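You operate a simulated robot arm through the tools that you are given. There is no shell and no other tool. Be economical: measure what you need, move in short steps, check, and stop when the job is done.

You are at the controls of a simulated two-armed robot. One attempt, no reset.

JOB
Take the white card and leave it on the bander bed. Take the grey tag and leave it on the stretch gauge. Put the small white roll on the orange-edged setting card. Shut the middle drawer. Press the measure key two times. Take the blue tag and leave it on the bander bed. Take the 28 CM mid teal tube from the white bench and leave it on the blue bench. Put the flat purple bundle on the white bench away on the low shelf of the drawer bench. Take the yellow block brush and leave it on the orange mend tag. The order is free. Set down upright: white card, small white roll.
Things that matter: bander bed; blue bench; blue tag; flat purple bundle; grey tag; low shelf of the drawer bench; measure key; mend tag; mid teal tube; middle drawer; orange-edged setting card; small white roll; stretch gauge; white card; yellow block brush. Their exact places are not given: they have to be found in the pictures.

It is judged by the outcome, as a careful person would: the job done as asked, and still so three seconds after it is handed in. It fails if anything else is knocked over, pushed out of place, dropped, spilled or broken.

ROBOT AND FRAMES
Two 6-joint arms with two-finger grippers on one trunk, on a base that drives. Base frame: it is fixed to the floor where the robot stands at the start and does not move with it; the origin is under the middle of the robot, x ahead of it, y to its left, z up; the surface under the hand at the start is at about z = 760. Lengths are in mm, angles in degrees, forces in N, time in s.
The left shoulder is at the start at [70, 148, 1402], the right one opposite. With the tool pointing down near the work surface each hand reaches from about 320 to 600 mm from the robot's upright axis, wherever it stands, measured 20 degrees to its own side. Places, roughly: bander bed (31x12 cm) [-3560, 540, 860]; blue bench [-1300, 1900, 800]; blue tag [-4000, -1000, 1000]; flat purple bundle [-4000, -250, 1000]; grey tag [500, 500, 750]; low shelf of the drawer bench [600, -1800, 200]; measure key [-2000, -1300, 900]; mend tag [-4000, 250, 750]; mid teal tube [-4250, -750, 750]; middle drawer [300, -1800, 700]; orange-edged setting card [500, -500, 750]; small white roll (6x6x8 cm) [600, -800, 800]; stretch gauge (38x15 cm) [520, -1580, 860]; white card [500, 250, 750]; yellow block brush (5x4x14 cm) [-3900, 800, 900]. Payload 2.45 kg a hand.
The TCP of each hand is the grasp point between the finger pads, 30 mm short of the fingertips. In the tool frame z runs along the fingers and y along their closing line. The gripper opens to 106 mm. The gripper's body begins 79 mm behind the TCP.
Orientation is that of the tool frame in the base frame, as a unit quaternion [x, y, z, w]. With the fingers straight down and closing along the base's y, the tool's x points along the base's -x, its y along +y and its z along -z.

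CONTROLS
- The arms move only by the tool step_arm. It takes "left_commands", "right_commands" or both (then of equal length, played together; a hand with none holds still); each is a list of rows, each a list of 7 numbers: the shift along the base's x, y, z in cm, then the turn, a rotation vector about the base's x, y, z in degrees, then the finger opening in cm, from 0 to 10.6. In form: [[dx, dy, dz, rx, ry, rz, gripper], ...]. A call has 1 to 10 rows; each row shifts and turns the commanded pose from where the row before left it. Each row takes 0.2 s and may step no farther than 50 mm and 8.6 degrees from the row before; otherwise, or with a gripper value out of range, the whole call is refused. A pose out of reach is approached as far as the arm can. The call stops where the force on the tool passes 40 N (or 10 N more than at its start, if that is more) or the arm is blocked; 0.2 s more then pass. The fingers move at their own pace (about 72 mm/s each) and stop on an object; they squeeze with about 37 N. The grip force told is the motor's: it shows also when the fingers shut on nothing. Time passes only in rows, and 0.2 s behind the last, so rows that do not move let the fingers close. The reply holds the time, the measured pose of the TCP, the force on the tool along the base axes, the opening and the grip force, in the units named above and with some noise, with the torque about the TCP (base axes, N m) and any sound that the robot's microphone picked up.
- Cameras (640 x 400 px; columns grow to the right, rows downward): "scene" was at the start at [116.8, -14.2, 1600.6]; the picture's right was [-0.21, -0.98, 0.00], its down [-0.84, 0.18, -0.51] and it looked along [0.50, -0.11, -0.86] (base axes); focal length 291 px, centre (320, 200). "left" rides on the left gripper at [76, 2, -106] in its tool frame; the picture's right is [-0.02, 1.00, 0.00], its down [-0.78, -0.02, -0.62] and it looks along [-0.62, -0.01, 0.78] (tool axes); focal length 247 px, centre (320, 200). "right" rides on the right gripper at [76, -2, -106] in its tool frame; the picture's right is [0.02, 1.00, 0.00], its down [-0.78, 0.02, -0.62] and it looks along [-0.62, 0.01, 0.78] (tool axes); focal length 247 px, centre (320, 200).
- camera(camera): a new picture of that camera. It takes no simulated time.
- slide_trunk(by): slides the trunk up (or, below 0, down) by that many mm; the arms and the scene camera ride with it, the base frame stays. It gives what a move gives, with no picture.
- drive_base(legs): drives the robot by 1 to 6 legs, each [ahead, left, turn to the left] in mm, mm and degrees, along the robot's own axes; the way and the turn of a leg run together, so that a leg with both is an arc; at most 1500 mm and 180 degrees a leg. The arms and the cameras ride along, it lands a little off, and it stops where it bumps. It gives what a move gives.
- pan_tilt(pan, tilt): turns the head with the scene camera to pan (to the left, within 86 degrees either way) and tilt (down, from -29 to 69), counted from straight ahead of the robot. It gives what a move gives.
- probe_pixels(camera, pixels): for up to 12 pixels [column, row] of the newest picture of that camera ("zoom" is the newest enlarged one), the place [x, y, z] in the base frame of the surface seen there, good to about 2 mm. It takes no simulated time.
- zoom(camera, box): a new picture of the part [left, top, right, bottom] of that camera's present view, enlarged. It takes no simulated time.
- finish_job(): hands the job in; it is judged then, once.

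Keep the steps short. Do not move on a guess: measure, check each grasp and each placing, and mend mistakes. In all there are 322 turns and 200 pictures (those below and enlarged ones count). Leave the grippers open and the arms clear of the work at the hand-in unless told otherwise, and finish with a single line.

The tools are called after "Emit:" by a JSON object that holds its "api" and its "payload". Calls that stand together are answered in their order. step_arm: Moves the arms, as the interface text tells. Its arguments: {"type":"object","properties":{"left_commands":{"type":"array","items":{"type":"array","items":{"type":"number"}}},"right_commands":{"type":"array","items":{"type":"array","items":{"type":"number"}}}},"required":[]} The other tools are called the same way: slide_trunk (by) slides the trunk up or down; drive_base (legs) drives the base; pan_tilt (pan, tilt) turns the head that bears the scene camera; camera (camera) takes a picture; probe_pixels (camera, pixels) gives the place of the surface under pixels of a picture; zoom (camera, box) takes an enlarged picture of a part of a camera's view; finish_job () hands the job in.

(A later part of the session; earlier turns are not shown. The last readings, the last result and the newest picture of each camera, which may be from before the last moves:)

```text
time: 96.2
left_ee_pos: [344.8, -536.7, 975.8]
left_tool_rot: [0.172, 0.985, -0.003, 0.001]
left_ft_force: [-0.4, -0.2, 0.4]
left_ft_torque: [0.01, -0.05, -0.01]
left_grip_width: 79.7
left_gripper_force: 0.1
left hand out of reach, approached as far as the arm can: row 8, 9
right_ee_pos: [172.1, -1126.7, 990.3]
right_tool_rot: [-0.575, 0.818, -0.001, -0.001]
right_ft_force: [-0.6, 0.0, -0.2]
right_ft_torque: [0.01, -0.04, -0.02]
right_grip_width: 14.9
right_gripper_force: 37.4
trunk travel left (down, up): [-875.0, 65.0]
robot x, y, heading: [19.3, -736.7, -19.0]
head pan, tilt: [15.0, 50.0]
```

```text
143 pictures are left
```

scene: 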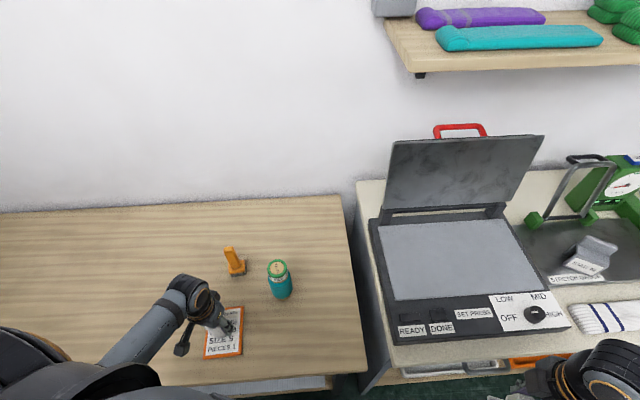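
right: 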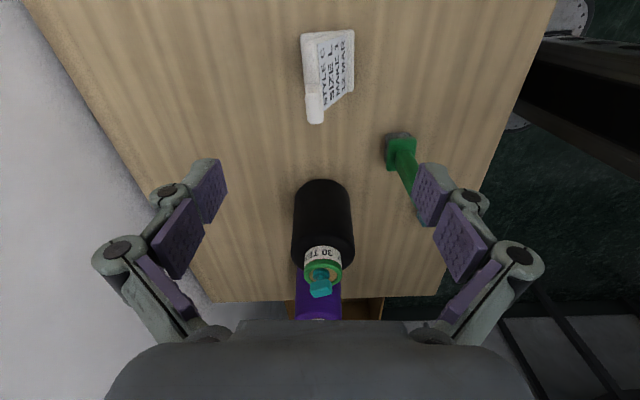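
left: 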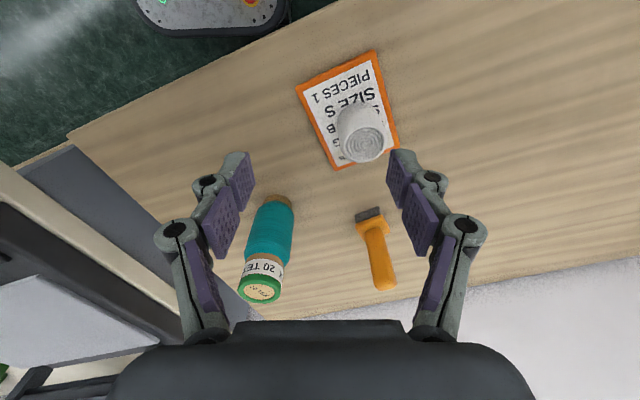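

Roll stands on the setting card. Back off and turn round to look at the other side of the hall.

Emit:
{"api": "drive_base", "payload": {"legs": [[-331, -114, 0], [0, 0, -161]]}}

Emit:
{"api": "pan_tilt", "payload": {"pan": 20, "tilt": 25}}

Emit:
{"api": "camera", "payload": {"camera": "scene"}}

Emit:
{"api": "pan_tilt", "payload": {"pan": -45, "tilt": 25}}

Emit:
{"api": "camera", "payload": {"camera": "scene"}}

```text
time: 105.0
left_ee_pos: [-572.8, -1038.4, 974.8]
left_tool_rot: [1.0, 0.006, 0.001, -0.002]
left_ft_force: [0.0, 0.1, -0.3]
left_ft_torque: [0.01, 0.02, 0.0]
left_grip_width: 79.9
left_gripper_force: 0.2
right_ee_pos: [-616.8, -425.8, 989.6]
right_tool_rot: [0.702, 0.712, 0.001, 0.0]
right_ft_force: [-0.5, -0.1, -1.1]
right_ft_torque: [0.03, 0.01, -0.01]
right_grip_width: 14.9
right_gripper_force: 37.2
trunk travel left (down, up): [-875.0, 65.0]
robot x, y, heading: [-333.3, -737.6, -178.8]
head pan, tilt: [15.0, 50.0]
```

```text
time: 105.9
left_ee_pos: [-571.8, -1039.4, 975.2]
left_tool_rot: [1.0, 0.006, 0.001, -0.001]
left_ft_force: [-0.2, -0.1, -0.6]
left_ft_torque: [-0.01, 0.04, 0.01]
left_grip_width: 79.9
left_gripper_force: 0.2
right_ee_pos: [-617.3, -424.7, 990.7]
right_tool_rot: [0.702, 0.713, 0.002, 0.0]
right_ft_force: [0.4, 0.4, -1.6]
right_ft_torque: [0.01, 0.04, -0.02]
right_grip_width: 15.0
right_gripper_force: 36.6
trunk travel left (down, up): [-875.0, 65.0]
robot x, y, heading: [-331.7, -736.1, -178.7]
head pan, tilt: [20.0, 25.0]
```

```text
142 pictures are left
```

scene: 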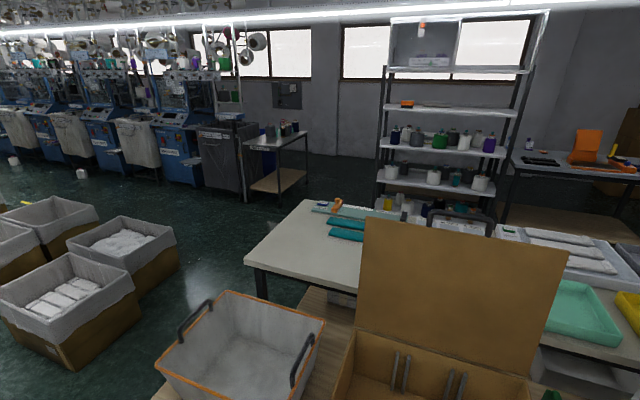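

```text
time: 107.3
left_ee_pos: [-572.3, -1039.3, 974.8]
left_tool_rot: [1.0, 0.005, 0.0, -0.002]
left_ft_force: [-0.4, 0.0, -0.3]
left_ft_torque: [-0.02, 0.03, 0.02]
left_grip_width: 80.0
left_gripper_force: 0.1
right_ee_pos: [-617.5, -425.2, 989.1]
right_tool_rot: [0.702, 0.712, 0.001, 0.0]
right_ft_force: [0.0, 0.2, -0.3]
right_ft_torque: [0.02, -0.02, 0.01]
right_grip_width: 14.8
right_gripper_force: 37.2
trunk travel left (down, up): [-875.0, 65.0]
robot x, y, heading: [-332.5, -735.6, -178.6]
head pan, tilt: [-45.0, 25.0]
```

```text
141 pictures are left
```

scene: 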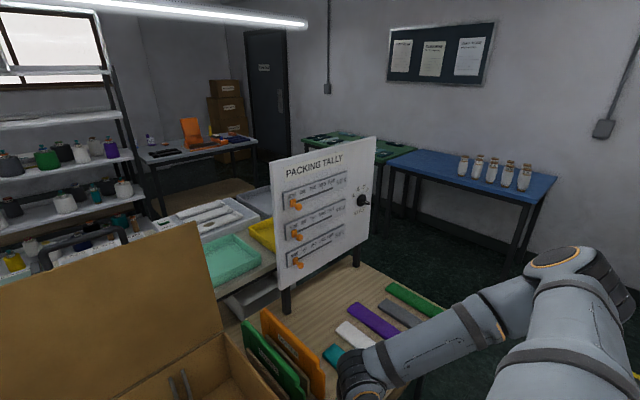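

Emit:
{"api": "probe_pixels", "payload": {"camera": "scene", "pixels": [[470, 180], [540, 190], [350, 150], [200, 140], [300, 330], [250, 240], [60, 160], [180, 350], [430, 330], [362, 200], [270, 190], [500, 180]]}}

Emit:
{"api": "pan_tilt", "payload": {"pan": 20, "tilt": 25}}

Emit:
{"api": "zoom", "payload": {"camera": "scene", "box": [220, 120, 540, 320]}}

Emit:
{"api": "probe_pixels", "payload": {"camera": "zoom", "pixels": [[60, 240], [180, 165], [230, 170], [260, 200], [240, 235], [80, 300], [300, 190], [600, 280], [140, 20], [130, 110], [450, 210], [330, 220]]}}

```text
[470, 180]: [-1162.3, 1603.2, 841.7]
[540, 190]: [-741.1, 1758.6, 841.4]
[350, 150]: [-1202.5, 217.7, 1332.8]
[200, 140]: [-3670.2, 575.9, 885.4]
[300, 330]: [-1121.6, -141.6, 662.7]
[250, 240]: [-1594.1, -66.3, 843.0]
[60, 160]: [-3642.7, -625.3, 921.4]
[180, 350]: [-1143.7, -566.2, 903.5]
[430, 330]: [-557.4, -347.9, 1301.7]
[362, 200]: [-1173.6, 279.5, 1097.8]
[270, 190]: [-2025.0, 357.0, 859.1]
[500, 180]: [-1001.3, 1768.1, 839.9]
```

```text
time: 108.6
left_ee_pos: [-571.7, -1040.1, 974.8]
left_tool_rot: [1.0, 0.005, 0.0, -0.002]
left_ft_force: [1.0, 0.1, -0.2]
left_ft_torque: [0.01, -0.01, 0.03]
left_grip_width: 79.8
left_gripper_force: 0.1
right_ee_pos: [-617.3, -424.9, 988.8]
right_tool_rot: [0.701, 0.713, 0.002, 0.0]
right_ft_force: [0.3, 0.0, -0.3]
right_ft_torque: [0.03, 0.0, 0.01]
right_grip_width: 14.9
right_gripper_force: 36.9
trunk travel left (down, up): [-875.0, 65.0]
robot x, y, heading: [-335.8, -733.1, -178.5]
head pan, tilt: [20.0, 25.0]
```

```text
2.00 times, centred on (380, 220) of scene
```

zoom: 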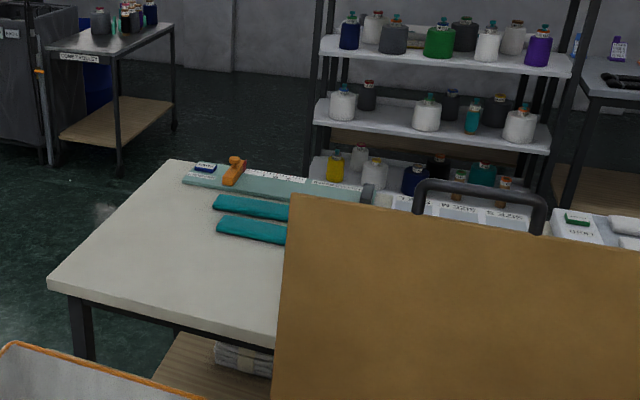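

```text
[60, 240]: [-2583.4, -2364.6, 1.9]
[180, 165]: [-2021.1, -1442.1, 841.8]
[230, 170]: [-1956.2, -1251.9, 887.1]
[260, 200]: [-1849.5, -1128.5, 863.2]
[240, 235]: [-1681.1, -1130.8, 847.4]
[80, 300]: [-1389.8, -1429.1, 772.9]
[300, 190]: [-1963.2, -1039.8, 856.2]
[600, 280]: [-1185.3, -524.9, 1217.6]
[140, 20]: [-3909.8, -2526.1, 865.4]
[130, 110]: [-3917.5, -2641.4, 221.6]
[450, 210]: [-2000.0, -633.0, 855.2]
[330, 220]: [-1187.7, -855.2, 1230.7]
```

The measure board with a blue key is on the far side of the island at about (-2000,-1400). I need the floor map to go round the island's end; look left.

Emit:
{"api": "pan_tilt", "payload": {"pan": 45, "tilt": 35}}

Emit:
{"api": "camera", "payload": {"camera": "scene"}}

Emit:
{"api": "probe_pixels", "payload": {"camera": "scene", "pixels": [[340, 260], [420, 310], [250, 230], [300, 340], [170, 300], [60, 230], [80, 360], [380, 180], [200, 150], [460, 320], [440, 250], [330, 200]]}}

```text
time: 109.5
left_ee_pos: [-571.1, -1039.5, 974.7]
left_tool_rot: [1.0, 0.006, -0.001, -0.003]
left_ft_force: [-0.1, -0.1, 0.6]
left_ft_torque: [-0.03, -0.01, 0.02]
left_grip_width: 79.8
left_gripper_force: 0.1
right_ee_pos: [-617.6, -425.3, 989.6]
right_tool_rot: [0.701, 0.713, 0.002, 0.0]
right_ft_force: [0.4, -0.5, -1.0]
right_ft_torque: [-0.02, 0.03, -0.02]
right_grip_width: 14.7
right_gripper_force: 36.9
trunk travel left (down, up): [-875.0, 65.0]
robot x, y, heading: [-330.6, -735.2, -178.8]
head pan, tilt: [45.0, 35.0]
```

```text
139 pictures are left
```

scene: 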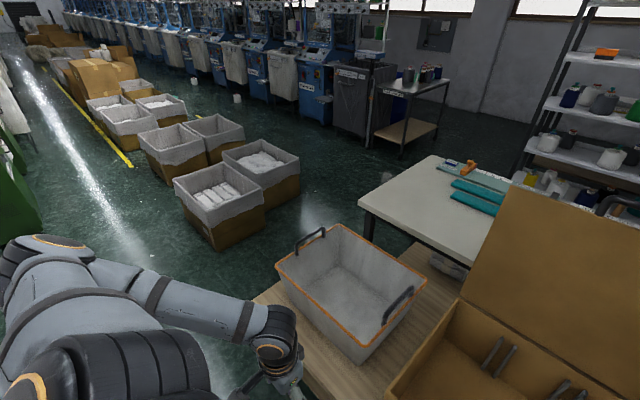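

```text
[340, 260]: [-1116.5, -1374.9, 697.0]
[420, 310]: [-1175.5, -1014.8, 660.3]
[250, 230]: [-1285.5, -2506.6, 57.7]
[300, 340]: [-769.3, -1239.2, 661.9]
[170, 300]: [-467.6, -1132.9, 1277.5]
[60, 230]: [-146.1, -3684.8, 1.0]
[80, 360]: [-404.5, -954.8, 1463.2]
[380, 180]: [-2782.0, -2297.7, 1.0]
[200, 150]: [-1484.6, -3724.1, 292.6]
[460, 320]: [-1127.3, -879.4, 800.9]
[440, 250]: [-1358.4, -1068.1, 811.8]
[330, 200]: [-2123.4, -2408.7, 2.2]
```

Emit:
{"api": "probe_pixels", "payload": {"camera": "scene", "pixels": [[213, 249], [264, 212], [300, 190], [299, 165], [263, 188], [180, 200], [243, 130], [255, 302], [360, 208], [372, 240], [435, 160], [400, 155]]}}

```text
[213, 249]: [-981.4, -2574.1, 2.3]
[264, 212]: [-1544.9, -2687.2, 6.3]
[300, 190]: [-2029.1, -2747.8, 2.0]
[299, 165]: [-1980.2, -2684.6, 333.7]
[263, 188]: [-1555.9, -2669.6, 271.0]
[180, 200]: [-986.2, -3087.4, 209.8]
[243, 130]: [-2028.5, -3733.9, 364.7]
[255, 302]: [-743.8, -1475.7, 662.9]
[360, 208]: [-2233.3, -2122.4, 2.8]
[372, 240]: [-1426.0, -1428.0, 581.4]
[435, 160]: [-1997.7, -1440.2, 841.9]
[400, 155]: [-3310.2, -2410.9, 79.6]
```

Corridor between island end (y≈-1476) and boxes (y≈-2574) is 1.1 m wide. Drive through its middle.

Emit:
{"api": "drive_base", "payload": {"legs": [[0, 1270, 0], [0, 0, -1.3], [1085, 0, 0], [1085, 0, 0]]}}

Emit:
{"api": "pan_tilt", "payload": {"pan": -50, "tilt": 30}}

Emit:
{"api": "camera", "payload": {"camera": "scene"}}

```text
time: 126.7
left_ee_pos: [-2730.5, -2313.6, 975.1]
left_tool_rot: [1.0, -0.006, 0.0, -0.001]
left_ft_force: [0.2, -0.5, -0.7]
left_ft_torque: [-0.01, -0.04, 0.01]
left_grip_width: 80.0
left_gripper_force: 0.1
right_ee_pos: [-2760.4, -1699.8, 990.7]
right_tool_rot: [0.71, 0.704, 0.001, 0.0]
right_ft_force: [-1.2, 0.2, -1.1]
right_ft_torque: [0.02, -0.01, 0.0]
right_grip_width: 15.2
right_gripper_force: 36.9
trunk travel left (down, up): [-875.0, 65.0]
robot x, y, heading: [-2484.6, -2015.6, 179.8]
head pan, tilt: [45.0, 35.0]
```

```text
time: 128.4
left_ee_pos: [-2729.7, -2313.8, 974.8]
left_tool_rot: [1.0, -0.006, 0.0, -0.001]
left_ft_force: [0.1, 0.2, -0.2]
left_ft_torque: [0.01, -0.04, 0.0]
left_grip_width: 80.1
left_gripper_force: 0.0
right_ee_pos: [-2760.8, -1701.1, 989.2]
right_tool_rot: [0.71, 0.704, 0.001, 0.0]
right_ft_force: [0.2, 0.1, -1.3]
right_ft_torque: [0.03, -0.03, -0.01]
right_grip_width: 15.0
right_gripper_force: 37.1
trunk travel left (down, up): [-875.0, 65.0]
robot x, y, heading: [-2481.7, -2012.4, 180.2]
head pan, tilt: [-50.0, 30.0]
```

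```text
138 pictures are left
```

scene: 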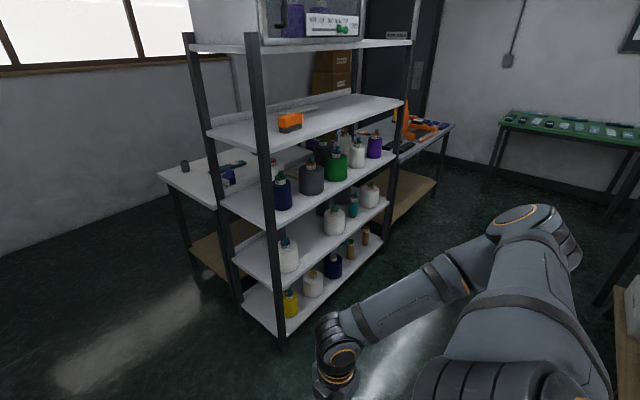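

Emit:
{"api": "probe_pixels", "payload": {"camera": "scene", "pixels": [[279, 340], [240, 295], [385, 245], [265, 40], [165, 177], [225, 240], [225, 185], [185, 165], [290, 150], [450, 130], [420, 130], [395, 150]]}}

Emit:
{"api": "pan_tilt", "payload": {"pan": -20, "tilt": 30}}

Emit:
{"api": "camera", "payload": {"camera": "scene"}}

Emit:
{"api": "probe_pixels", "payload": {"camera": "scene", "pixels": [[100, 250], [200, 250], [300, 300], [60, 330], [250, 200], [150, 180]]}}

```text
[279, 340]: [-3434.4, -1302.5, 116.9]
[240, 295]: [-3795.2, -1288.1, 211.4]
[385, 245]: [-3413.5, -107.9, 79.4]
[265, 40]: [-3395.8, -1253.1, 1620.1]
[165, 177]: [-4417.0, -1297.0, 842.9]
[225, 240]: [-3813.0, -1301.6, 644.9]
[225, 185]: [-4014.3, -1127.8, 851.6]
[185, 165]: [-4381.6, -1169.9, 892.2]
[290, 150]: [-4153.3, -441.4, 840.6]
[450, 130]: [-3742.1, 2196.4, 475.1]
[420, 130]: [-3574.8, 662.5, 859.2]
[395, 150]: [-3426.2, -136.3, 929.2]
```

```text
time: 129.3
left_ee_pos: [-2729.1, -2313.5, 975.1]
left_tool_rot: [1.0, -0.007, 0.0, -0.002]
left_ft_force: [-0.4, -0.1, 0.2]
left_ft_torque: [0.0, 0.0, 0.0]
left_grip_width: 80.0
left_gripper_force: 0.0
right_ee_pos: [-2760.3, -1700.0, 989.9]
right_tool_rot: [0.71, 0.704, 0.0, 0.0]
right_ft_force: [0.9, -0.5, -0.5]
right_ft_torque: [0.02, 0.02, 0.01]
right_grip_width: 15.1
right_gripper_force: 36.8
trunk travel left (down, up): [-875.0, 65.0]
robot x, y, heading: [-2481.6, -2013.3, 179.4]
head pan, tilt: [-20.0, 30.0]
```

```text
137 pictures are left
```

scene: 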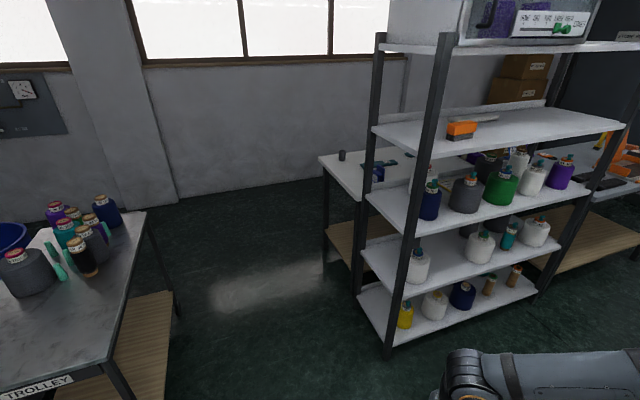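

```text
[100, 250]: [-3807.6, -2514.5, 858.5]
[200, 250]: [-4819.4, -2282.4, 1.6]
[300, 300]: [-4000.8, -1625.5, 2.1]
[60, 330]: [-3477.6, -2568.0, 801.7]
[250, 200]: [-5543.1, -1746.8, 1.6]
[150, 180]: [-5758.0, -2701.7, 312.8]
```

The white bench is behind the rack (x −3800…−4420). First the measure key: turn to face +x and move alongside the island.

Emit:
{"api": "drive_base", "payload": {"legs": [[0, 0, 180], [0, 400, 0]]}}

Emit:
{"api": "pan_tilt", "payload": {"pan": 10, "tilt": 40}}

Emit:
{"api": "camera", "payload": {"camera": "scene"}}

```text
time: 139.2
left_ee_pos: [-2258.5, -1313.1, 974.7]
left_tool_rot: [-0.009, 1.0, 0.0, 0.0]
left_ft_force: [-0.4, 0.2, 0.3]
left_ft_torque: [0.0, 0.0, -0.01]
left_grip_width: 79.9
left_gripper_force: 0.0
right_ee_pos: [-2207.5, -1925.4, 989.9]
right_tool_rot: [0.716, -0.698, -0.001, 0.001]
right_ft_force: [0.3, -0.1, -0.5]
right_ft_torque: [0.01, 0.0, 0.01]
right_grip_width: 15.1
right_gripper_force: 37.3
trunk travel left (down, up): [-875.0, 65.0]
robot x, y, heading: [-2497.6, -1618.1, 1.9]
head pan, tilt: [-20.0, 30.0]
```

```text
time: 140.2
left_ee_pos: [-2259.4, -1311.5, 974.3]
left_tool_rot: [-0.01, 1.0, -0.002, 0.0]
left_ft_force: [0.1, 0.3, 0.2]
left_ft_torque: [0.01, 0.0, 0.01]
left_grip_width: 80.0
left_gripper_force: 0.1
right_ee_pos: [-2208.3, -1926.3, 989.2]
right_tool_rot: [0.716, -0.699, 0.0, 0.001]
right_ft_force: [0.5, 0.1, -0.7]
right_ft_torque: [-0.02, -0.03, 0.07]
right_grip_width: 14.7
right_gripper_force: 37.0
trunk travel left (down, up): [-875.0, 65.0]
robot x, y, heading: [-2493.1, -1618.6, 1.7]
head pan, tilt: [10.0, 40.0]
```

```text
136 pictures are left
```

scene: 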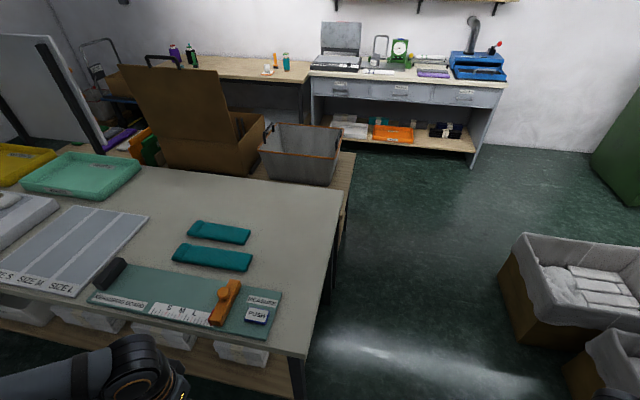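

Emit:
{"api": "zoom", "payload": {"camera": "scene", "box": [60, 210, 320, 360]}}

Emit:
{"api": "zoom", "payload": {"camera": "scene", "box": [310, 30, 510, 170]}}

Emit:
{"api": "probe_pixels", "payload": {"camera": "scene", "pixels": [[256, 316], [250, 313], [262, 320], [262, 300], [225, 300], [235, 285], [290, 350], [340, 195], [200, 340], [277, 310], [120, 275]]}}

```text
2.46 times, centred on (190, 285) of scene
```

zoom: 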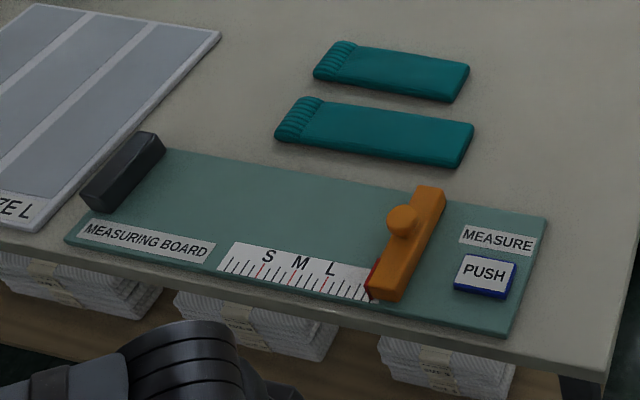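

```text
2.86 times, centred on (410, 100) of scene
```

zoom: 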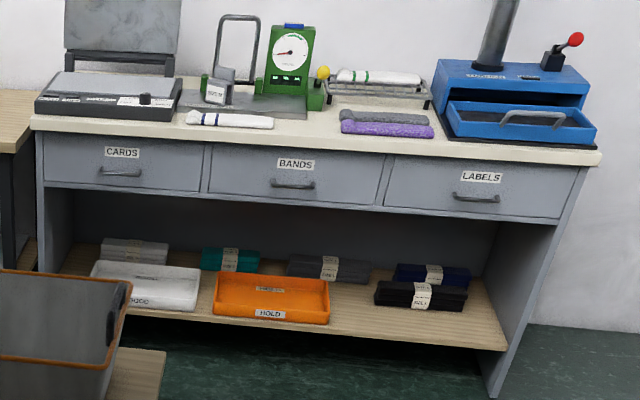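

```text
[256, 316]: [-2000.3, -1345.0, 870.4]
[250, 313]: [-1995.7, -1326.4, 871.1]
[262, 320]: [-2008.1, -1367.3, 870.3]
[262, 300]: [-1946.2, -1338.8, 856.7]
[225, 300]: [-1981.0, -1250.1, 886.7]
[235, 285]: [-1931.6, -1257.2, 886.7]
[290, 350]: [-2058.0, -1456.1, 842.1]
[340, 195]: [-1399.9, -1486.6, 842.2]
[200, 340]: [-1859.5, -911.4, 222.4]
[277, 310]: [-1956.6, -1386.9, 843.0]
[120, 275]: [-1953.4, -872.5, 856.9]
```

Key at (-2002,-1346), top z 871. Move the base 120 mm left and bring the closed left fingers above it.

Emit:
{"api": "drive_base", "payload": {"legs": [[0, 120, 0]]}}

Emit:
{"api": "step_arm", "payload": {"left_commands": [[2.5, -1.5, 0, 0, 0, 0, 0], [2.5, -1.5, 0, 0, 0, 0, 0], [2.5, -1.5, 0, 0, 0, 0, 0], [2.5, -1.5, 0, 0, 0, 0, 0], [2.5, -1.5, 0, 0, 0, 0, 0], [2.5, -1.5, 0, 0, 0, 0, 0], [2.5, -1.5, 0, 0, 0, 0, 0], [2.5, -1.5, 0, 0, 0, 0, 0], [2.5, -1.5, 0, 0, 0, 0, 0], [2.5, -1.5, 0, 0, 0, 0, 0]]}}

Emit:
{"api": "camera", "payload": {"camera": "left"}}

```text
time: 141.4
left_ee_pos: [-2262.0, -1194.0, 975.7]
left_tool_rot: [-0.01, 1.0, -0.001, 0.0]
left_ft_force: [-0.1, -0.2, -0.6]
left_ft_torque: [0.0, 0.0, 0.01]
left_grip_width: 80.1
left_gripper_force: 0.1
right_ee_pos: [-2211.8, -1808.1, 989.5]
right_tool_rot: [0.715, -0.699, -0.001, 0.001]
right_ft_force: [0.2, -0.6, -0.8]
right_ft_torque: [0.02, -0.01, -0.04]
right_grip_width: 15.0
right_gripper_force: 37.1
trunk travel left (down, up): [-875.0, 65.0]
robot x, y, heading: [-2499.0, -1501.5, 1.9]
head pan, tilt: [10.0, 40.0]
```

```text
time: 143.8
left_ee_pos: [-2020.7, -1320.4, 964.8]
left_tool_rot: [-0.015, 1.0, 0.018, -0.011]
left_ft_force: [0.0, 0.0, 0.2]
left_ft_torque: [0.03, -0.04, -0.01]
left_grip_width: 0.0
left_gripper_force: 28.4
right_ee_pos: [-2211.9, -1806.4, 989.4]
right_tool_rot: [0.715, -0.699, 0.001, 0.001]
right_ft_force: [-0.2, -0.6, -1.2]
right_ft_torque: [0.0, 0.0, 0.03]
right_grip_width: 15.0
right_gripper_force: 36.9
trunk travel left (down, up): [-875.0, 65.0]
robot x, y, heading: [-2497.6, -1498.9, 1.7]
head pan, tilt: [10.0, 40.0]
stopped in row 10 (left hand): the arm was blocked; the commanded pose is now the measured one
```

```text
133 pictures are left
```

left: 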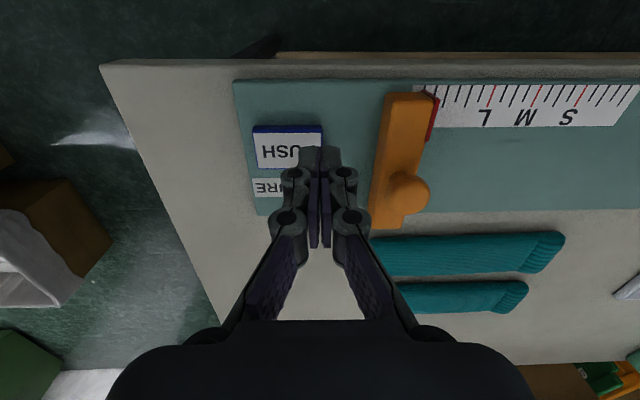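

Emit:
{"api": "step_arm", "payload": {"left_commands": [[0.5, -0.6, -1.5, -1, -0.6, 0, 0], [0.7, -1, -1, -1.1, -0.7, 0, 0], [0.7, -1, -0.5, 0, 0, 0, 0]]}}

Emit:
{"api": "camera", "payload": {"camera": "left"}}

```text
time: 144.6
left_ee_pos: [-2006.9, -1332.0, 927.5]
left_tool_rot: [-0.019, 1.0, 0.012, -0.005]
left_ft_force: [0.2, 0.4, 0.6]
left_ft_torque: [-0.01, -0.04, -0.01]
left_grip_width: 0.1
left_gripper_force: 28.8
right_ee_pos: [-2211.2, -1805.7, 989.6]
right_tool_rot: [0.715, -0.699, 0.0, 0.001]
right_ft_force: [0.1, 0.2, -0.8]
right_ft_torque: [-0.05, -0.01, 0.02]
right_grip_width: 15.0
right_gripper_force: 36.8
trunk travel left (down, up): [-875.0, 65.0]
robot x, y, heading: [-2501.0, -1496.5, 1.7]
head pan, tilt: [10.0, 40.0]
```

```text
132 pictures are left
```

left: 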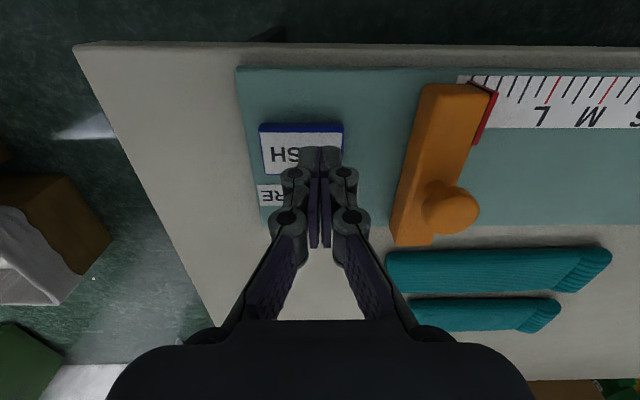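

Emit:
{"api": "step_arm", "payload": {"left_commands": [[0.3, -0.7, -0.8, -0.7, -0.3, 0, 0], [0.2, -0.7, -0.8, -0.7, -0.3, 0, 0]]}}

Emit:
{"api": "zoom", "payload": {"camera": "left", "box": [220, 80, 420, 220]}}

```text
time: 145.2
left_ee_pos: [-2001.9, -1339.4, 909.6]
left_tool_rot: [-0.019, 1.0, 0.004, 0.0]
left_ft_force: [0.1, 0.4, -0.3]
left_ft_torque: [-0.01, 0.02, 0.02]
left_grip_width: 0.1
left_gripper_force: 28.5
right_ee_pos: [-2211.8, -1806.0, 990.2]
right_tool_rot: [0.715, -0.699, 0.0, 0.002]
right_ft_force: [1.1, 0.2, 0.0]
right_ft_torque: [0.02, 0.0, 0.03]
right_grip_width: 14.6
right_gripper_force: 36.9
trunk travel left (down, up): [-875.0, 65.0]
robot x, y, heading: [-2496.7, -1500.5, 1.8]
head pan, tilt: [10.0, 40.0]
```

```text
2.86 times, centred on (320, 150) of left
```

zoom: 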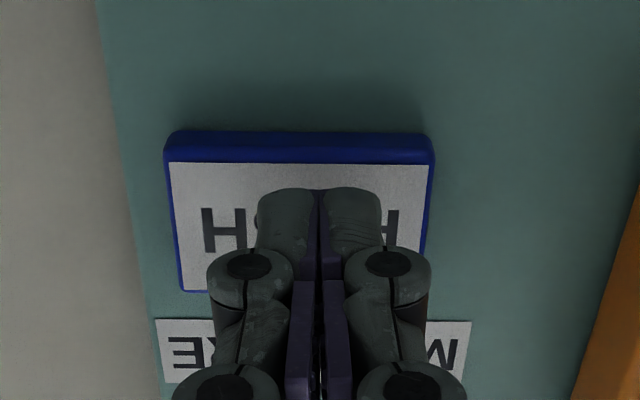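

Fingers are over the key. Press down gently.

Emit:
{"api": "step_arm", "payload": {"left_commands": [[0, -0.6, -0.5, 0, 0, 0, 0], [0, 0, -0.2, 0, 0, 0, 0], [0, 0, -0.2, 0, 0, 0, 0], [0, 0, -0.2, 0, 0, 0, 0], [0, 0, -0.2, 0, 0, 0, 0]]}}

```text
time: 146.6
left_ee_pos: [-1999.3, -1339.5, 898.3]
left_tool_rot: [-0.021, 1.0, 0.01, 0.002]
left_ft_force: [-0.2, 0.0, -1.2]
left_ft_torque: [-0.02, 0.04, 0.02]
left_grip_width: 0.3
left_gripper_force: 28.6
right_ee_pos: [-2210.6, -1806.2, 990.0]
right_tool_rot: [0.715, -0.699, 0.0, 0.001]
right_ft_force: [0.2, 0.0, -2.0]
right_ft_torque: [-0.01, -0.06, -0.01]
right_grip_width: 15.0
right_gripper_force: 36.5
trunk travel left (down, up): [-875.0, 65.0]
robot x, y, heading: [-2501.8, -1495.7, 1.9]
head pan, tilt: [10.0, 40.0]
stopped in row 5 (left hand): the arm was blocked; the commanded pose is now the measured one
```

Emit:
{"api": "step_arm", "payload": {"left_commands": [[0, 0, -0.2, 0, 0, 0, 0], [0, 0, -0.2, 0, 0, 0, 0], [0, 0, -0.2, 0, 0, 0, 0]]}}

Emit:
{"api": "camera", "payload": {"camera": "scene"}}

```text
time: 147.4
left_ee_pos: [-1999.9, -1340.3, 892.4]
left_tool_rot: [-0.02, 1.0, 0.008, 0.002]
left_ft_force: [0.2, 0.1, 2.2]
left_ft_torque: [0.02, 0.01, 0.0]
left_grip_width: 6.1
left_gripper_force: 28.3
right_ee_pos: [-2211.2, -1805.4, 990.4]
right_tool_rot: [0.715, -0.699, 0.0, 0.001]
right_ft_force: [-0.3, 0.2, -0.5]
right_ft_torque: [0.01, -0.01, 0.03]
right_grip_width: 15.0
right_gripper_force: 37.2
trunk travel left (down, up): [-875.0, 65.0]
robot x, y, heading: [-2496.3, -1497.5, 1.5]
head pan, tilt: [10.0, 40.0]
heard: click
```

```text
130 pictures are left
```

scene: 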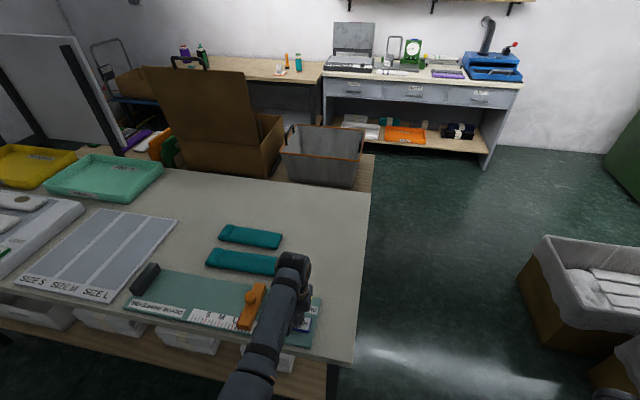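

One click. Raise to release the key.

Emit:
{"api": "step_arm", "payload": {"left_commands": [[0, 0, 0.8, 0, 0, 0, 0], [0, 0, 0.8, 0, 0, 0, 0], [0, 0, 0, 0, 0, 0, 0]]}}

Emit:
{"api": "step_arm", "payload": {"left_commands": [[0, 0, -1, 0, 0, 0, 0], [0, 0, -0.2, 0, 0, 0, 0], [0, 0, -0.2, 0, 0, 0, 0], [0, 0, -0.2, 0, 0, 0, 0]]}}

```text
time: 148.2
left_ee_pos: [-1999.9, -1337.1, 909.3]
left_tool_rot: [-0.022, 1.0, 0.011, 0.002]
left_ft_force: [-0.1, 0.6, 0.0]
left_ft_torque: [-0.03, -0.02, 0.01]
left_grip_width: 0.0
left_gripper_force: 28.7
right_ee_pos: [-2210.8, -1805.8, 990.4]
right_tool_rot: [0.715, -0.699, 0.0, 0.001]
right_ft_force: [0.3, -0.1, -0.8]
right_ft_torque: [-0.02, -0.03, 0.02]
right_grip_width: 15.2
right_gripper_force: 36.7
trunk travel left (down, up): [-875.0, 65.0]
robot x, y, heading: [-2497.9, -1502.4, 2.0]
head pan, tilt: [10.0, 40.0]
```

```text
time: 149.2
left_ee_pos: [-1999.9, -1340.7, 890.9]
left_tool_rot: [-0.022, 1.0, 0.008, 0.002]
left_ft_force: [-0.9, -0.1, 2.4]
left_ft_torque: [-0.01, 0.0, 0.0]
left_grip_width: 5.9
left_gripper_force: 29.0
right_ee_pos: [-2211.8, -1805.5, 990.1]
right_tool_rot: [0.714, -0.7, 0.0, 0.001]
right_ft_force: [-0.2, -0.2, -0.4]
right_ft_torque: [0.0, -0.01, -0.01]
right_grip_width: 15.1
right_gripper_force: 37.0
trunk travel left (down, up): [-875.0, 65.0]
robot x, y, heading: [-2498.6, -1497.4, 1.6]
head pan, tilt: [10.0, 40.0]
heard: click
```

Second click heard. Raise and pull the hand clear, then drive up the aisle and look at the bander table.

Emit:
{"api": "step_arm", "payload": {"left_commands": [[0, 0, 2, 0, 0, 0, 0], [0, 0, 4, 0, 0, 0, 0], [-2, 1, 2, 0, 0, 0, 0], [-4, 2, 0, 0, 0, 0, 3], [-4, 2, 0, 0, 0, 0, 5], [-4, 2, 0, 0, 0, 0, 5], [-4, 2, 0, 0, 0, 0, 5], [-4, 2, 0, 0, 0, 0, 5]]}}

Emit:
{"api": "drive_base", "payload": {"legs": [[-240, 0, 0], [0, 1400, 0], [0, 0, 178]]}}

Emit:
{"api": "pan_tilt", "payload": {"pan": -20, "tilt": 30}}

Emit:
{"api": "camera", "payload": {"camera": "scene"}}

```text
time: 151.0
left_ee_pos: [-2221.3, -1228.5, 973.8]
left_tool_rot: [-0.02, 1.0, 0.006, 0.003]
left_ft_force: [0.2, 0.2, 0.1]
left_ft_torque: [-0.02, -0.09, 0.0]
left_grip_width: 49.9
left_gripper_force: 0.0
right_ee_pos: [-2213.1, -1804.6, 991.9]
right_tool_rot: [0.715, -0.699, 0.002, 0.001]
right_ft_force: [-0.4, 0.9, -1.2]
right_ft_torque: [-0.03, -0.04, -0.03]
right_grip_width: 15.0
right_gripper_force: 37.2
trunk travel left (down, up): [-875.0, 65.0]
robot x, y, heading: [-2497.6, -1497.4, 1.7]
head pan, tilt: [10.0, 40.0]
```

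```text
time: 166.6
left_ee_pos: [-3062.7, -347.4, 975.0]
left_tool_rot: [1.0, -0.012, -0.002, 0.008]
left_ft_force: [-0.8, -0.5, 0.6]
left_ft_torque: [-0.01, -0.01, -0.01]
left_grip_width: 49.9
left_gripper_force: 0.1
right_ee_pos: [-3033.8, 226.0, 989.7]
right_tool_rot: [0.722, 0.692, 0.001, 0.0]
right_ft_force: [-0.1, 0.1, -1.5]
right_ft_torque: [-0.05, 0.0, 0.0]
right_grip_width: 15.0
right_gripper_force: 37.0
trunk travel left (down, up): [-875.0, 65.0]
robot x, y, heading: [-2764.2, -100.4, 178.0]
head pan, tilt: [10.0, 40.0]
```

```text
time: 167.6
left_ee_pos: [-3062.6, -348.1, 972.7]
left_tool_rot: [1.0, -0.012, -0.002, 0.008]
left_ft_force: [-0.3, -0.9, -0.3]
left_ft_torque: [-0.01, 0.0, 0.02]
left_grip_width: 49.9
left_gripper_force: 0.1
right_ee_pos: [-3033.4, 226.4, 989.7]
right_tool_rot: [0.722, 0.692, 0.002, 0.0]
right_ft_force: [0.7, -0.9, -0.2]
right_ft_torque: [0.0, 0.02, -0.01]
right_grip_width: 14.9
right_gripper_force: 36.5
trunk travel left (down, up): [-875.0, 65.0]
robot x, y, heading: [-2765.4, -99.2, 178.1]
head pan, tilt: [-20.0, 30.0]
```

```text
129 pictures are left
```

scene: 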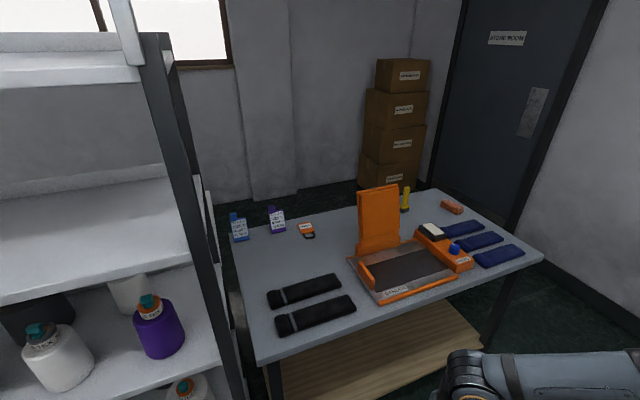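

Emit:
{"api": "zoom", "payload": {"camera": "scene", "box": [220, 170, 540, 350]}}

Emit:
{"api": "probe_pixels", "payload": {"camera": "zoom", "pixels": [[60, 400], [640, 180], [420, 10], [270, 190], [360, 180], [460, 190], [380, 250], [40, 110], [115, 95], [178, 120], [370, 55], [310, 120]]}}

```text
2.00 times, centred on (380, 260) of scene
```

zoom: 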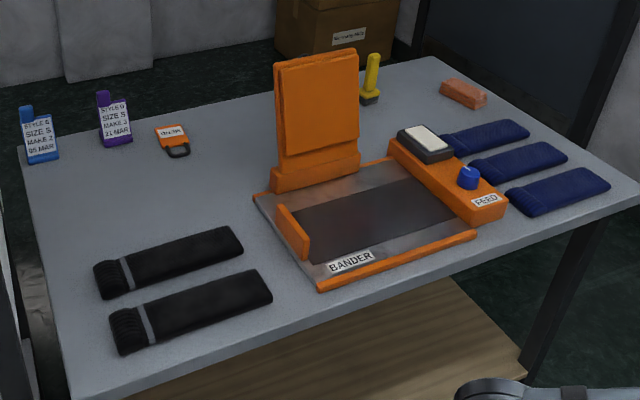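

```text
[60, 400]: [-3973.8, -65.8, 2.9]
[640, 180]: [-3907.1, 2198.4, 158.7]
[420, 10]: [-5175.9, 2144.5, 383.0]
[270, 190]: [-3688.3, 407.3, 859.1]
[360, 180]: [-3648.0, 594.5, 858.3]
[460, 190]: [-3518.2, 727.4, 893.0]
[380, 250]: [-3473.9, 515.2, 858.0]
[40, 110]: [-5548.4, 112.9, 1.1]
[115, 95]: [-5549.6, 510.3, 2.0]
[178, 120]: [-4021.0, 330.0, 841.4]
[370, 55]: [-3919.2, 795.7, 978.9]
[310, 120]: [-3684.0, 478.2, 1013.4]
```

Emit:
{"api": "probe_pixels", "payload": {"camera": "scene", "pixels": [[260, 355], [535, 258], [240, 235], [430, 192], [240, 228], [277, 218], [306, 229], [403, 196], [390, 285], [430, 270], [375, 265], [445, 280]]}}

Emit:
{"api": "zoom", "payload": {"camera": "scene", "box": [220, 180, 340, 260]}}

Emit:
{"api": "probe_pixels", "payload": {"camera": "zoom", "pixels": [[80, 175], [85, 210], [60, 280], [150, 280], [140, 200], [285, 145], [300, 190], [460, 210], [470, 240], [430, 220], [485, 280]]}}

```text
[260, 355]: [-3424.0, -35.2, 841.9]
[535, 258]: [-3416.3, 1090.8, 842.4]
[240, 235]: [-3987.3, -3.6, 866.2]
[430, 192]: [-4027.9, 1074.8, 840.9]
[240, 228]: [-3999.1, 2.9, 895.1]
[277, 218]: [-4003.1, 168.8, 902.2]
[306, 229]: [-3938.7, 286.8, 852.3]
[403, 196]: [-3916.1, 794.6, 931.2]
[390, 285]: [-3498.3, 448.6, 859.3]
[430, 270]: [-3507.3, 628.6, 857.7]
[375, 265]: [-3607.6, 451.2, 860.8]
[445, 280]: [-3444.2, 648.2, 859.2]
```

```text
5.00 times, centred on (280, 220) of scene
```

zoom: 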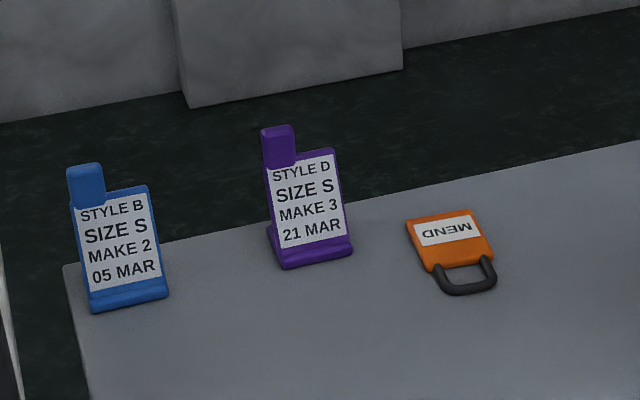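

```text
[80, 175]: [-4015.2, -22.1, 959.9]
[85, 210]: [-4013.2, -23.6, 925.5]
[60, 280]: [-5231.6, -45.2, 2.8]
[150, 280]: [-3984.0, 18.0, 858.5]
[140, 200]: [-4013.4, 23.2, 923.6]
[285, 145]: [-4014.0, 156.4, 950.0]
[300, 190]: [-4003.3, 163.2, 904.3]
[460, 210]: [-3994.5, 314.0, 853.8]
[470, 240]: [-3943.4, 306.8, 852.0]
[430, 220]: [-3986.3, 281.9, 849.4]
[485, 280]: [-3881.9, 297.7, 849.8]
```

Blue tag at (-4015,-22), mend tag ~(-3985,300), brush ~(-3918,795), bander bed x≈−3500…−3610, y≈440…640. Drive up to the table front to place the white card.

Emit:
{"api": "drive_base", "payload": {"legs": [[0, -320, 2], [340, 0, 0]]}}

Emit:
{"api": "pan_tilt", "payload": {"pan": -25, "tilt": 50}}

Emit:
{"api": "camera", "payload": {"camera": "scene"}}

Emit:
{"api": "zoom", "payload": {"camera": "scene", "box": [220, 80, 500, 300]}}

```text
time: 171.5
left_ee_pos: [-3384.2, -42.3, 975.2]
left_tool_rot: [1.0, 0.006, -0.003, 0.007]
left_ft_force: [-0.3, -0.5, 0.3]
left_ft_torque: [-0.02, 0.02, 0.0]
left_grip_width: 50.1
left_gripper_force: 0.1
right_ee_pos: [-3375.0, 532.4, 989.9]
right_tool_rot: [0.71, 0.705, 0.001, -0.001]
right_ft_force: [0.3, -0.4, -0.8]
right_ft_torque: [-0.02, -0.01, 0.04]
right_grip_width: 15.0
right_gripper_force: 37.0
trunk travel left (down, up): [-875.0, 65.0]
robot x, y, heading: [-3098.7, 213.3, -180.1]
head pan, tilt: [-20.0, 30.0]
```

```text
time: 172.3
left_ee_pos: [-3386.2, -43.7, 974.1]
left_tool_rot: [1.0, 0.005, -0.001, 0.008]
left_ft_force: [-0.2, -0.8, 0.3]
left_ft_torque: [0.01, -0.02, -0.01]
left_grip_width: 50.0
left_gripper_force: 0.0
right_ee_pos: [-3376.4, 531.8, 990.1]
right_tool_rot: [0.709, 0.705, 0.001, 0.0]
right_ft_force: [0.0, 0.1, -1.9]
right_ft_torque: [0.0, -0.02, -0.01]
right_grip_width: 15.0
right_gripper_force: 37.1
trunk travel left (down, up): [-875.0, 65.0]
robot x, y, heading: [-3098.1, 218.3, -179.8]
head pan, tilt: [-25.0, 50.0]
```

```text
126 pictures are left
```

scene: 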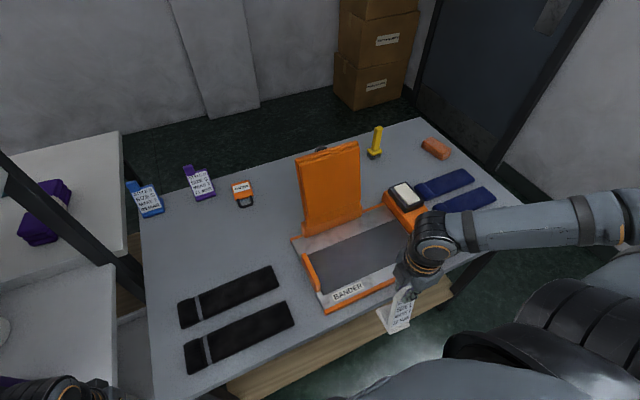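

```text
1.82 times, centred on (360, 190) of scene
```

zoom: 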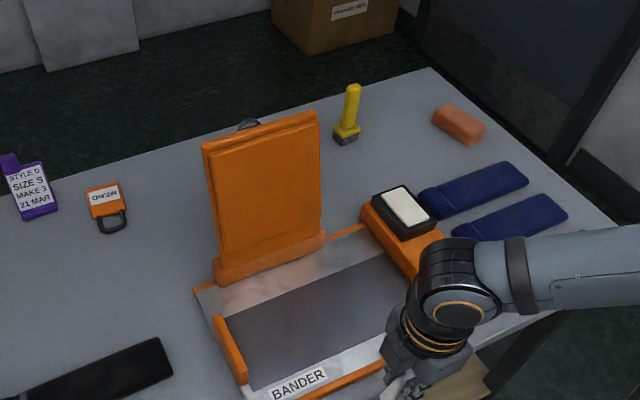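

Emit:
{"api": "probe_pixels", "payload": {"camera": "zoom", "pixels": [[230, 322], [370, 258], [250, 388], [400, 305], [340, 300], [320, 345], [230, 345], [190, 290], [220, 320], [300, 395], [260, 255], [265, 150]]}}

Emit:
{"api": "probe_pixels", "payload": {"camera": "scene", "pixels": [[45, 190], [30, 235], [65, 205], [60, 180]]}}

```text
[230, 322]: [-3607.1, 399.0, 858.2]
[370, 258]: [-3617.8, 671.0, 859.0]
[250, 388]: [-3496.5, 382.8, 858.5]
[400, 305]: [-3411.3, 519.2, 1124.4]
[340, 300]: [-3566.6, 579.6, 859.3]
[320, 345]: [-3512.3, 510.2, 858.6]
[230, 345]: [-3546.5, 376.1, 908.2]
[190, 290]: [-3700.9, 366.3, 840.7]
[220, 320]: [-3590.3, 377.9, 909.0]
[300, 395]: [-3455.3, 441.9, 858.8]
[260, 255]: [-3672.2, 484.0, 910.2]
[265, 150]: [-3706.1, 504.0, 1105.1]
```

```text
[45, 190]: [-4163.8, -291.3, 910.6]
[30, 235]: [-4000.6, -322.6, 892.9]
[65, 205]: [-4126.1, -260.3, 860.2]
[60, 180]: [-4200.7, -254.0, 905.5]
```

Mat: x −3618…−3497, y 385…695, z 859. Bring the card over its left part, raising first.

Emit:
{"api": "step_arm", "payload": {"right_commands": [[0, -1, 2, 0, 0, 0, 0], [-2, -2, 2, 0, 0, 0, 0], [-3.5, -2, 0, 0, 0, 0, 0], [-3.5, -2, 0, 0, 0, 0, 0], [-3.5, -1.8, 0, 0, 0, 0, 0], [-3.5, 0, 0, 0, 0, 0, 0], [-3.4, 0, 0, 0, 0, 0, 0], [0, 0, 0, 0, 0, 0, 0]]}}

Emit:
{"api": "camera", "payload": {"camera": "scene"}}

```text
time: 174.1
left_ee_pos: [-3385.5, -42.6, 975.1]
left_tool_rot: [1.0, 0.005, -0.002, 0.009]
left_ft_force: [-0.2, -0.5, -0.5]
left_ft_torque: [0.0, -0.01, 0.01]
left_grip_width: 50.0
left_gripper_force: 0.1
right_ee_pos: [-3512.5, 534.2, 1057.9]
right_tool_rot: [0.711, 0.704, 0.0, 0.0]
right_ft_force: [0.9, 0.4, -1.4]
right_ft_torque: [-0.03, 0.0, -0.01]
right_grip_width: 15.1
right_gripper_force: 37.2
right hand out of reach, approached as far as the arm can: row 1, 3, 4, 5, 6, 7
trunk travel left (down, up): [-875.0, 65.0]
robot x, y, heading: [-3096.4, 216.3, -179.8]
head pan, tilt: [-25.0, 50.0]
```

```text
124 pictures are left
```

scene: 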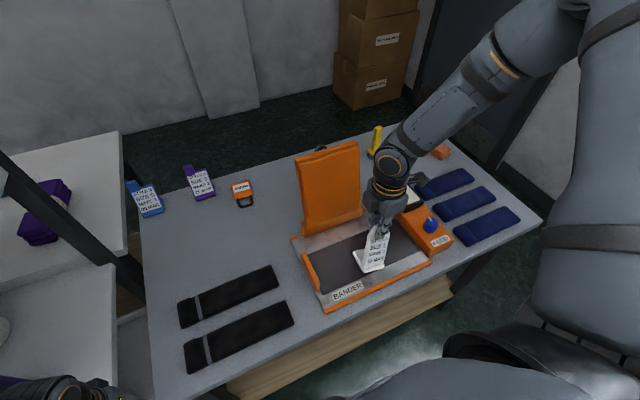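

Emit:
{"api": "step_arm", "payload": {"right_commands": [[0, 0, -1.5, 0, 0, 0, 0], [0, 0, -1, 0, 0, 0, 0], [0, 0, 0, 0, 0, 0, 0]]}}

```text
time: 174.9
left_ee_pos: [-3385.7, -43.1, 974.6]
left_tool_rot: [1.0, 0.005, -0.003, 0.008]
left_ft_force: [0.2, 0.2, -0.7]
left_ft_torque: [-0.01, 0.0, 0.01]
left_grip_width: 50.0
left_gripper_force: 0.1
right_ee_pos: [-3508.4, 538.1, 1032.7]
right_tool_rot: [0.709, 0.705, 0.0, -0.001]
right_ft_force: [-0.8, -0.3, -0.1]
right_ft_torque: [0.02, 0.0, -0.02]
right_grip_width: 15.0
right_gripper_force: 37.0
right hand out of reach, approached as far as the arm can: row 1
trunk travel left (down, up): [-875.0, 65.0]
robot x, y, heading: [-3097.2, 212.5, -180.0]
head pan, tilt: [-25.0, 50.0]
```

Emit:
{"api": "step_arm", "payload": {"right_commands": [[-2, 0.7, -0.5, 0, 0, 0, 0], [-2, 0.7, -0.5, 0, 0, 0, 0], [-2, 0.7, -0.5, 0, 0, 0, 0], [0, 0, -1, 0, 0, 0, 0], [0, 0, 0, 0, 0, 0, 0]]}}

Emit:
{"api": "zoom", "payload": {"camera": "scene", "box": [260, 110, 480, 310]}}

```text
time: 176.1
left_ee_pos: [-3385.9, -43.3, 974.1]
left_tool_rot: [1.0, 0.006, -0.004, 0.007]
left_ft_force: [-0.6, 0.2, -0.6]
left_ft_torque: [-0.03, 0.01, -0.02]
left_grip_width: 50.2
left_gripper_force: 0.1
right_ee_pos: [-3549.7, 581.2, 1016.4]
right_tool_rot: [0.709, 0.705, 0.001, -0.001]
right_ft_force: [0.1, 0.6, -0.7]
right_ft_torque: [0.0, 0.0, 0.0]
right_grip_width: 14.8
right_gripper_force: 36.6
right hand out of reach, approached as far as the arm can: row 1, 2, 3
trunk travel left (down, up): [-875.0, 65.0]
robot x, y, heading: [-3103.0, 214.7, -180.2]
head pan, tilt: [-25.0, 50.0]
```

```text
2.00 times, centred on (370, 210) of scene
```

zoom: 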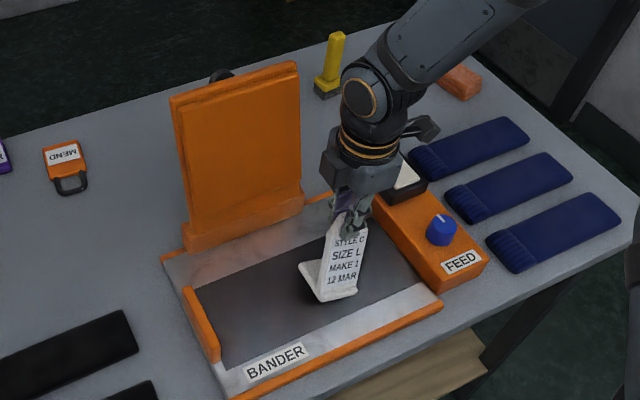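

Emit:
{"api": "step_arm", "payload": {"right_commands": [[-0.7, -1, -0.8, 0, 0, 0, 0], [-0.7, -1, -0.5, 0, 0, 0, 0], [-0.7, -1, 0, 0, 0, 0, 0], [0, 0, 0, 0, 0, 0, 0]]}}

Emit:
{"api": "zoom", "payload": {"camera": "scene", "box": [260, 110, 480, 310]}}

```text
time: 177.1
left_ee_pos: [-3385.4, -42.8, 974.1]
left_tool_rot: [1.0, 0.005, -0.002, 0.008]
left_ft_force: [0.8, 0.0, 0.0]
left_ft_torque: [-0.01, 0.02, 0.02]
left_grip_width: 50.0
left_gripper_force: 0.1
right_ee_pos: [-3549.4, 579.0, 1017.1]
right_tool_rot: [0.71, 0.704, 0.0, 0.001]
right_ft_force: [0.4, -0.4, -0.1]
right_ft_torque: [0.0, -0.01, -0.01]
right_grip_width: 14.9
right_gripper_force: 36.8
right hand out of reach, approached as far as the arm can: row 1, 2, 3
trunk travel left (down, up): [-875.0, 65.0]
robot x, y, heading: [-3099.7, 217.4, -180.2]
head pan, tilt: [-25.0, 50.0]
```

```text
2.00 times, centred on (370, 210) of scene
```

zoom: 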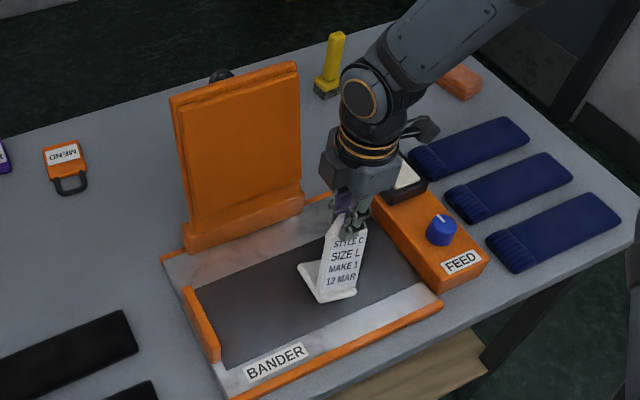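

Emit:
{"api": "drive_base", "payload": {"legs": [[22, 25, 0]]}}

Emit:
{"api": "step_arm", "payload": {"right_commands": [[0, 0, -1.5, 0, 0, 0, 0], [0, 0, -1, 0, 0, 0, 0], [0, 0, 0, 0, 0, 0, 0]]}}

Emit:
{"api": "zoom", "payload": {"camera": "scene", "box": [260, 110, 480, 310]}}

```text
time: 178.2
left_ee_pos: [-3405.3, -63.1, 975.7]
left_tool_rot: [1.0, 0.004, 0.001, -0.001]
left_ft_force: [-0.6, 4.8, 0.0]
left_ft_torque: [-0.6, -0.16, -0.15]
left_grip_width: 50.3
left_gripper_force: 0.0
right_ee_pos: [-3570.9, 553.8, 1016.6]
right_tool_rot: [0.71, 0.704, 0.001, 0.0]
right_ft_force: [0.4, -0.9, -0.8]
right_ft_torque: [0.06, 0.01, 0.0]
right_grip_width: 15.0
right_gripper_force: 37.5
trunk travel left (down, up): [-875.0, 65.0]
robot x, y, heading: [-3124.0, 192.0, 179.9]
head pan, tilt: [-25.0, 50.0]
stopped in leg 1: the force on the tool passed its limit at 128 N (the readings are from after the stop); the commanded pose is now the measured one
```

```text
time: 178.9
left_ee_pos: [-3405.0, -61.6, 976.0]
left_tool_rot: [1.0, 0.003, 0.0, 0.0]
left_ft_force: [-0.4, 1.6, -0.4]
left_ft_torque: [-0.25, -0.09, -0.09]
left_grip_width: 49.9
left_gripper_force: 0.1
right_ee_pos: [-3565.4, 558.7, 994.2]
right_tool_rot: [0.71, 0.704, 0.0, 0.0]
right_ft_force: [-0.7, -0.5, -0.2]
right_ft_torque: [0.04, 0.0, -0.02]
right_grip_width: 15.1
right_gripper_force: 36.2
right hand out of reach, approached as far as the arm can: row 1, 2
trunk travel left (down, up): [-875.0, 65.0]
robot x, y, heading: [-3119.7, 192.8, 180.0]
head pan, tilt: [-25.0, 50.0]
```

```text
2.00 times, centred on (370, 210) of scene
```

zoom: 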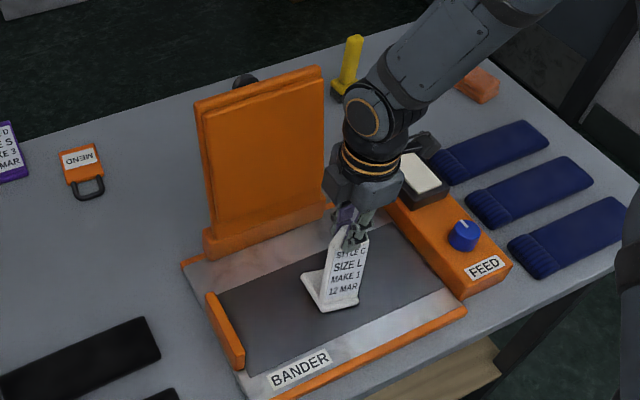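

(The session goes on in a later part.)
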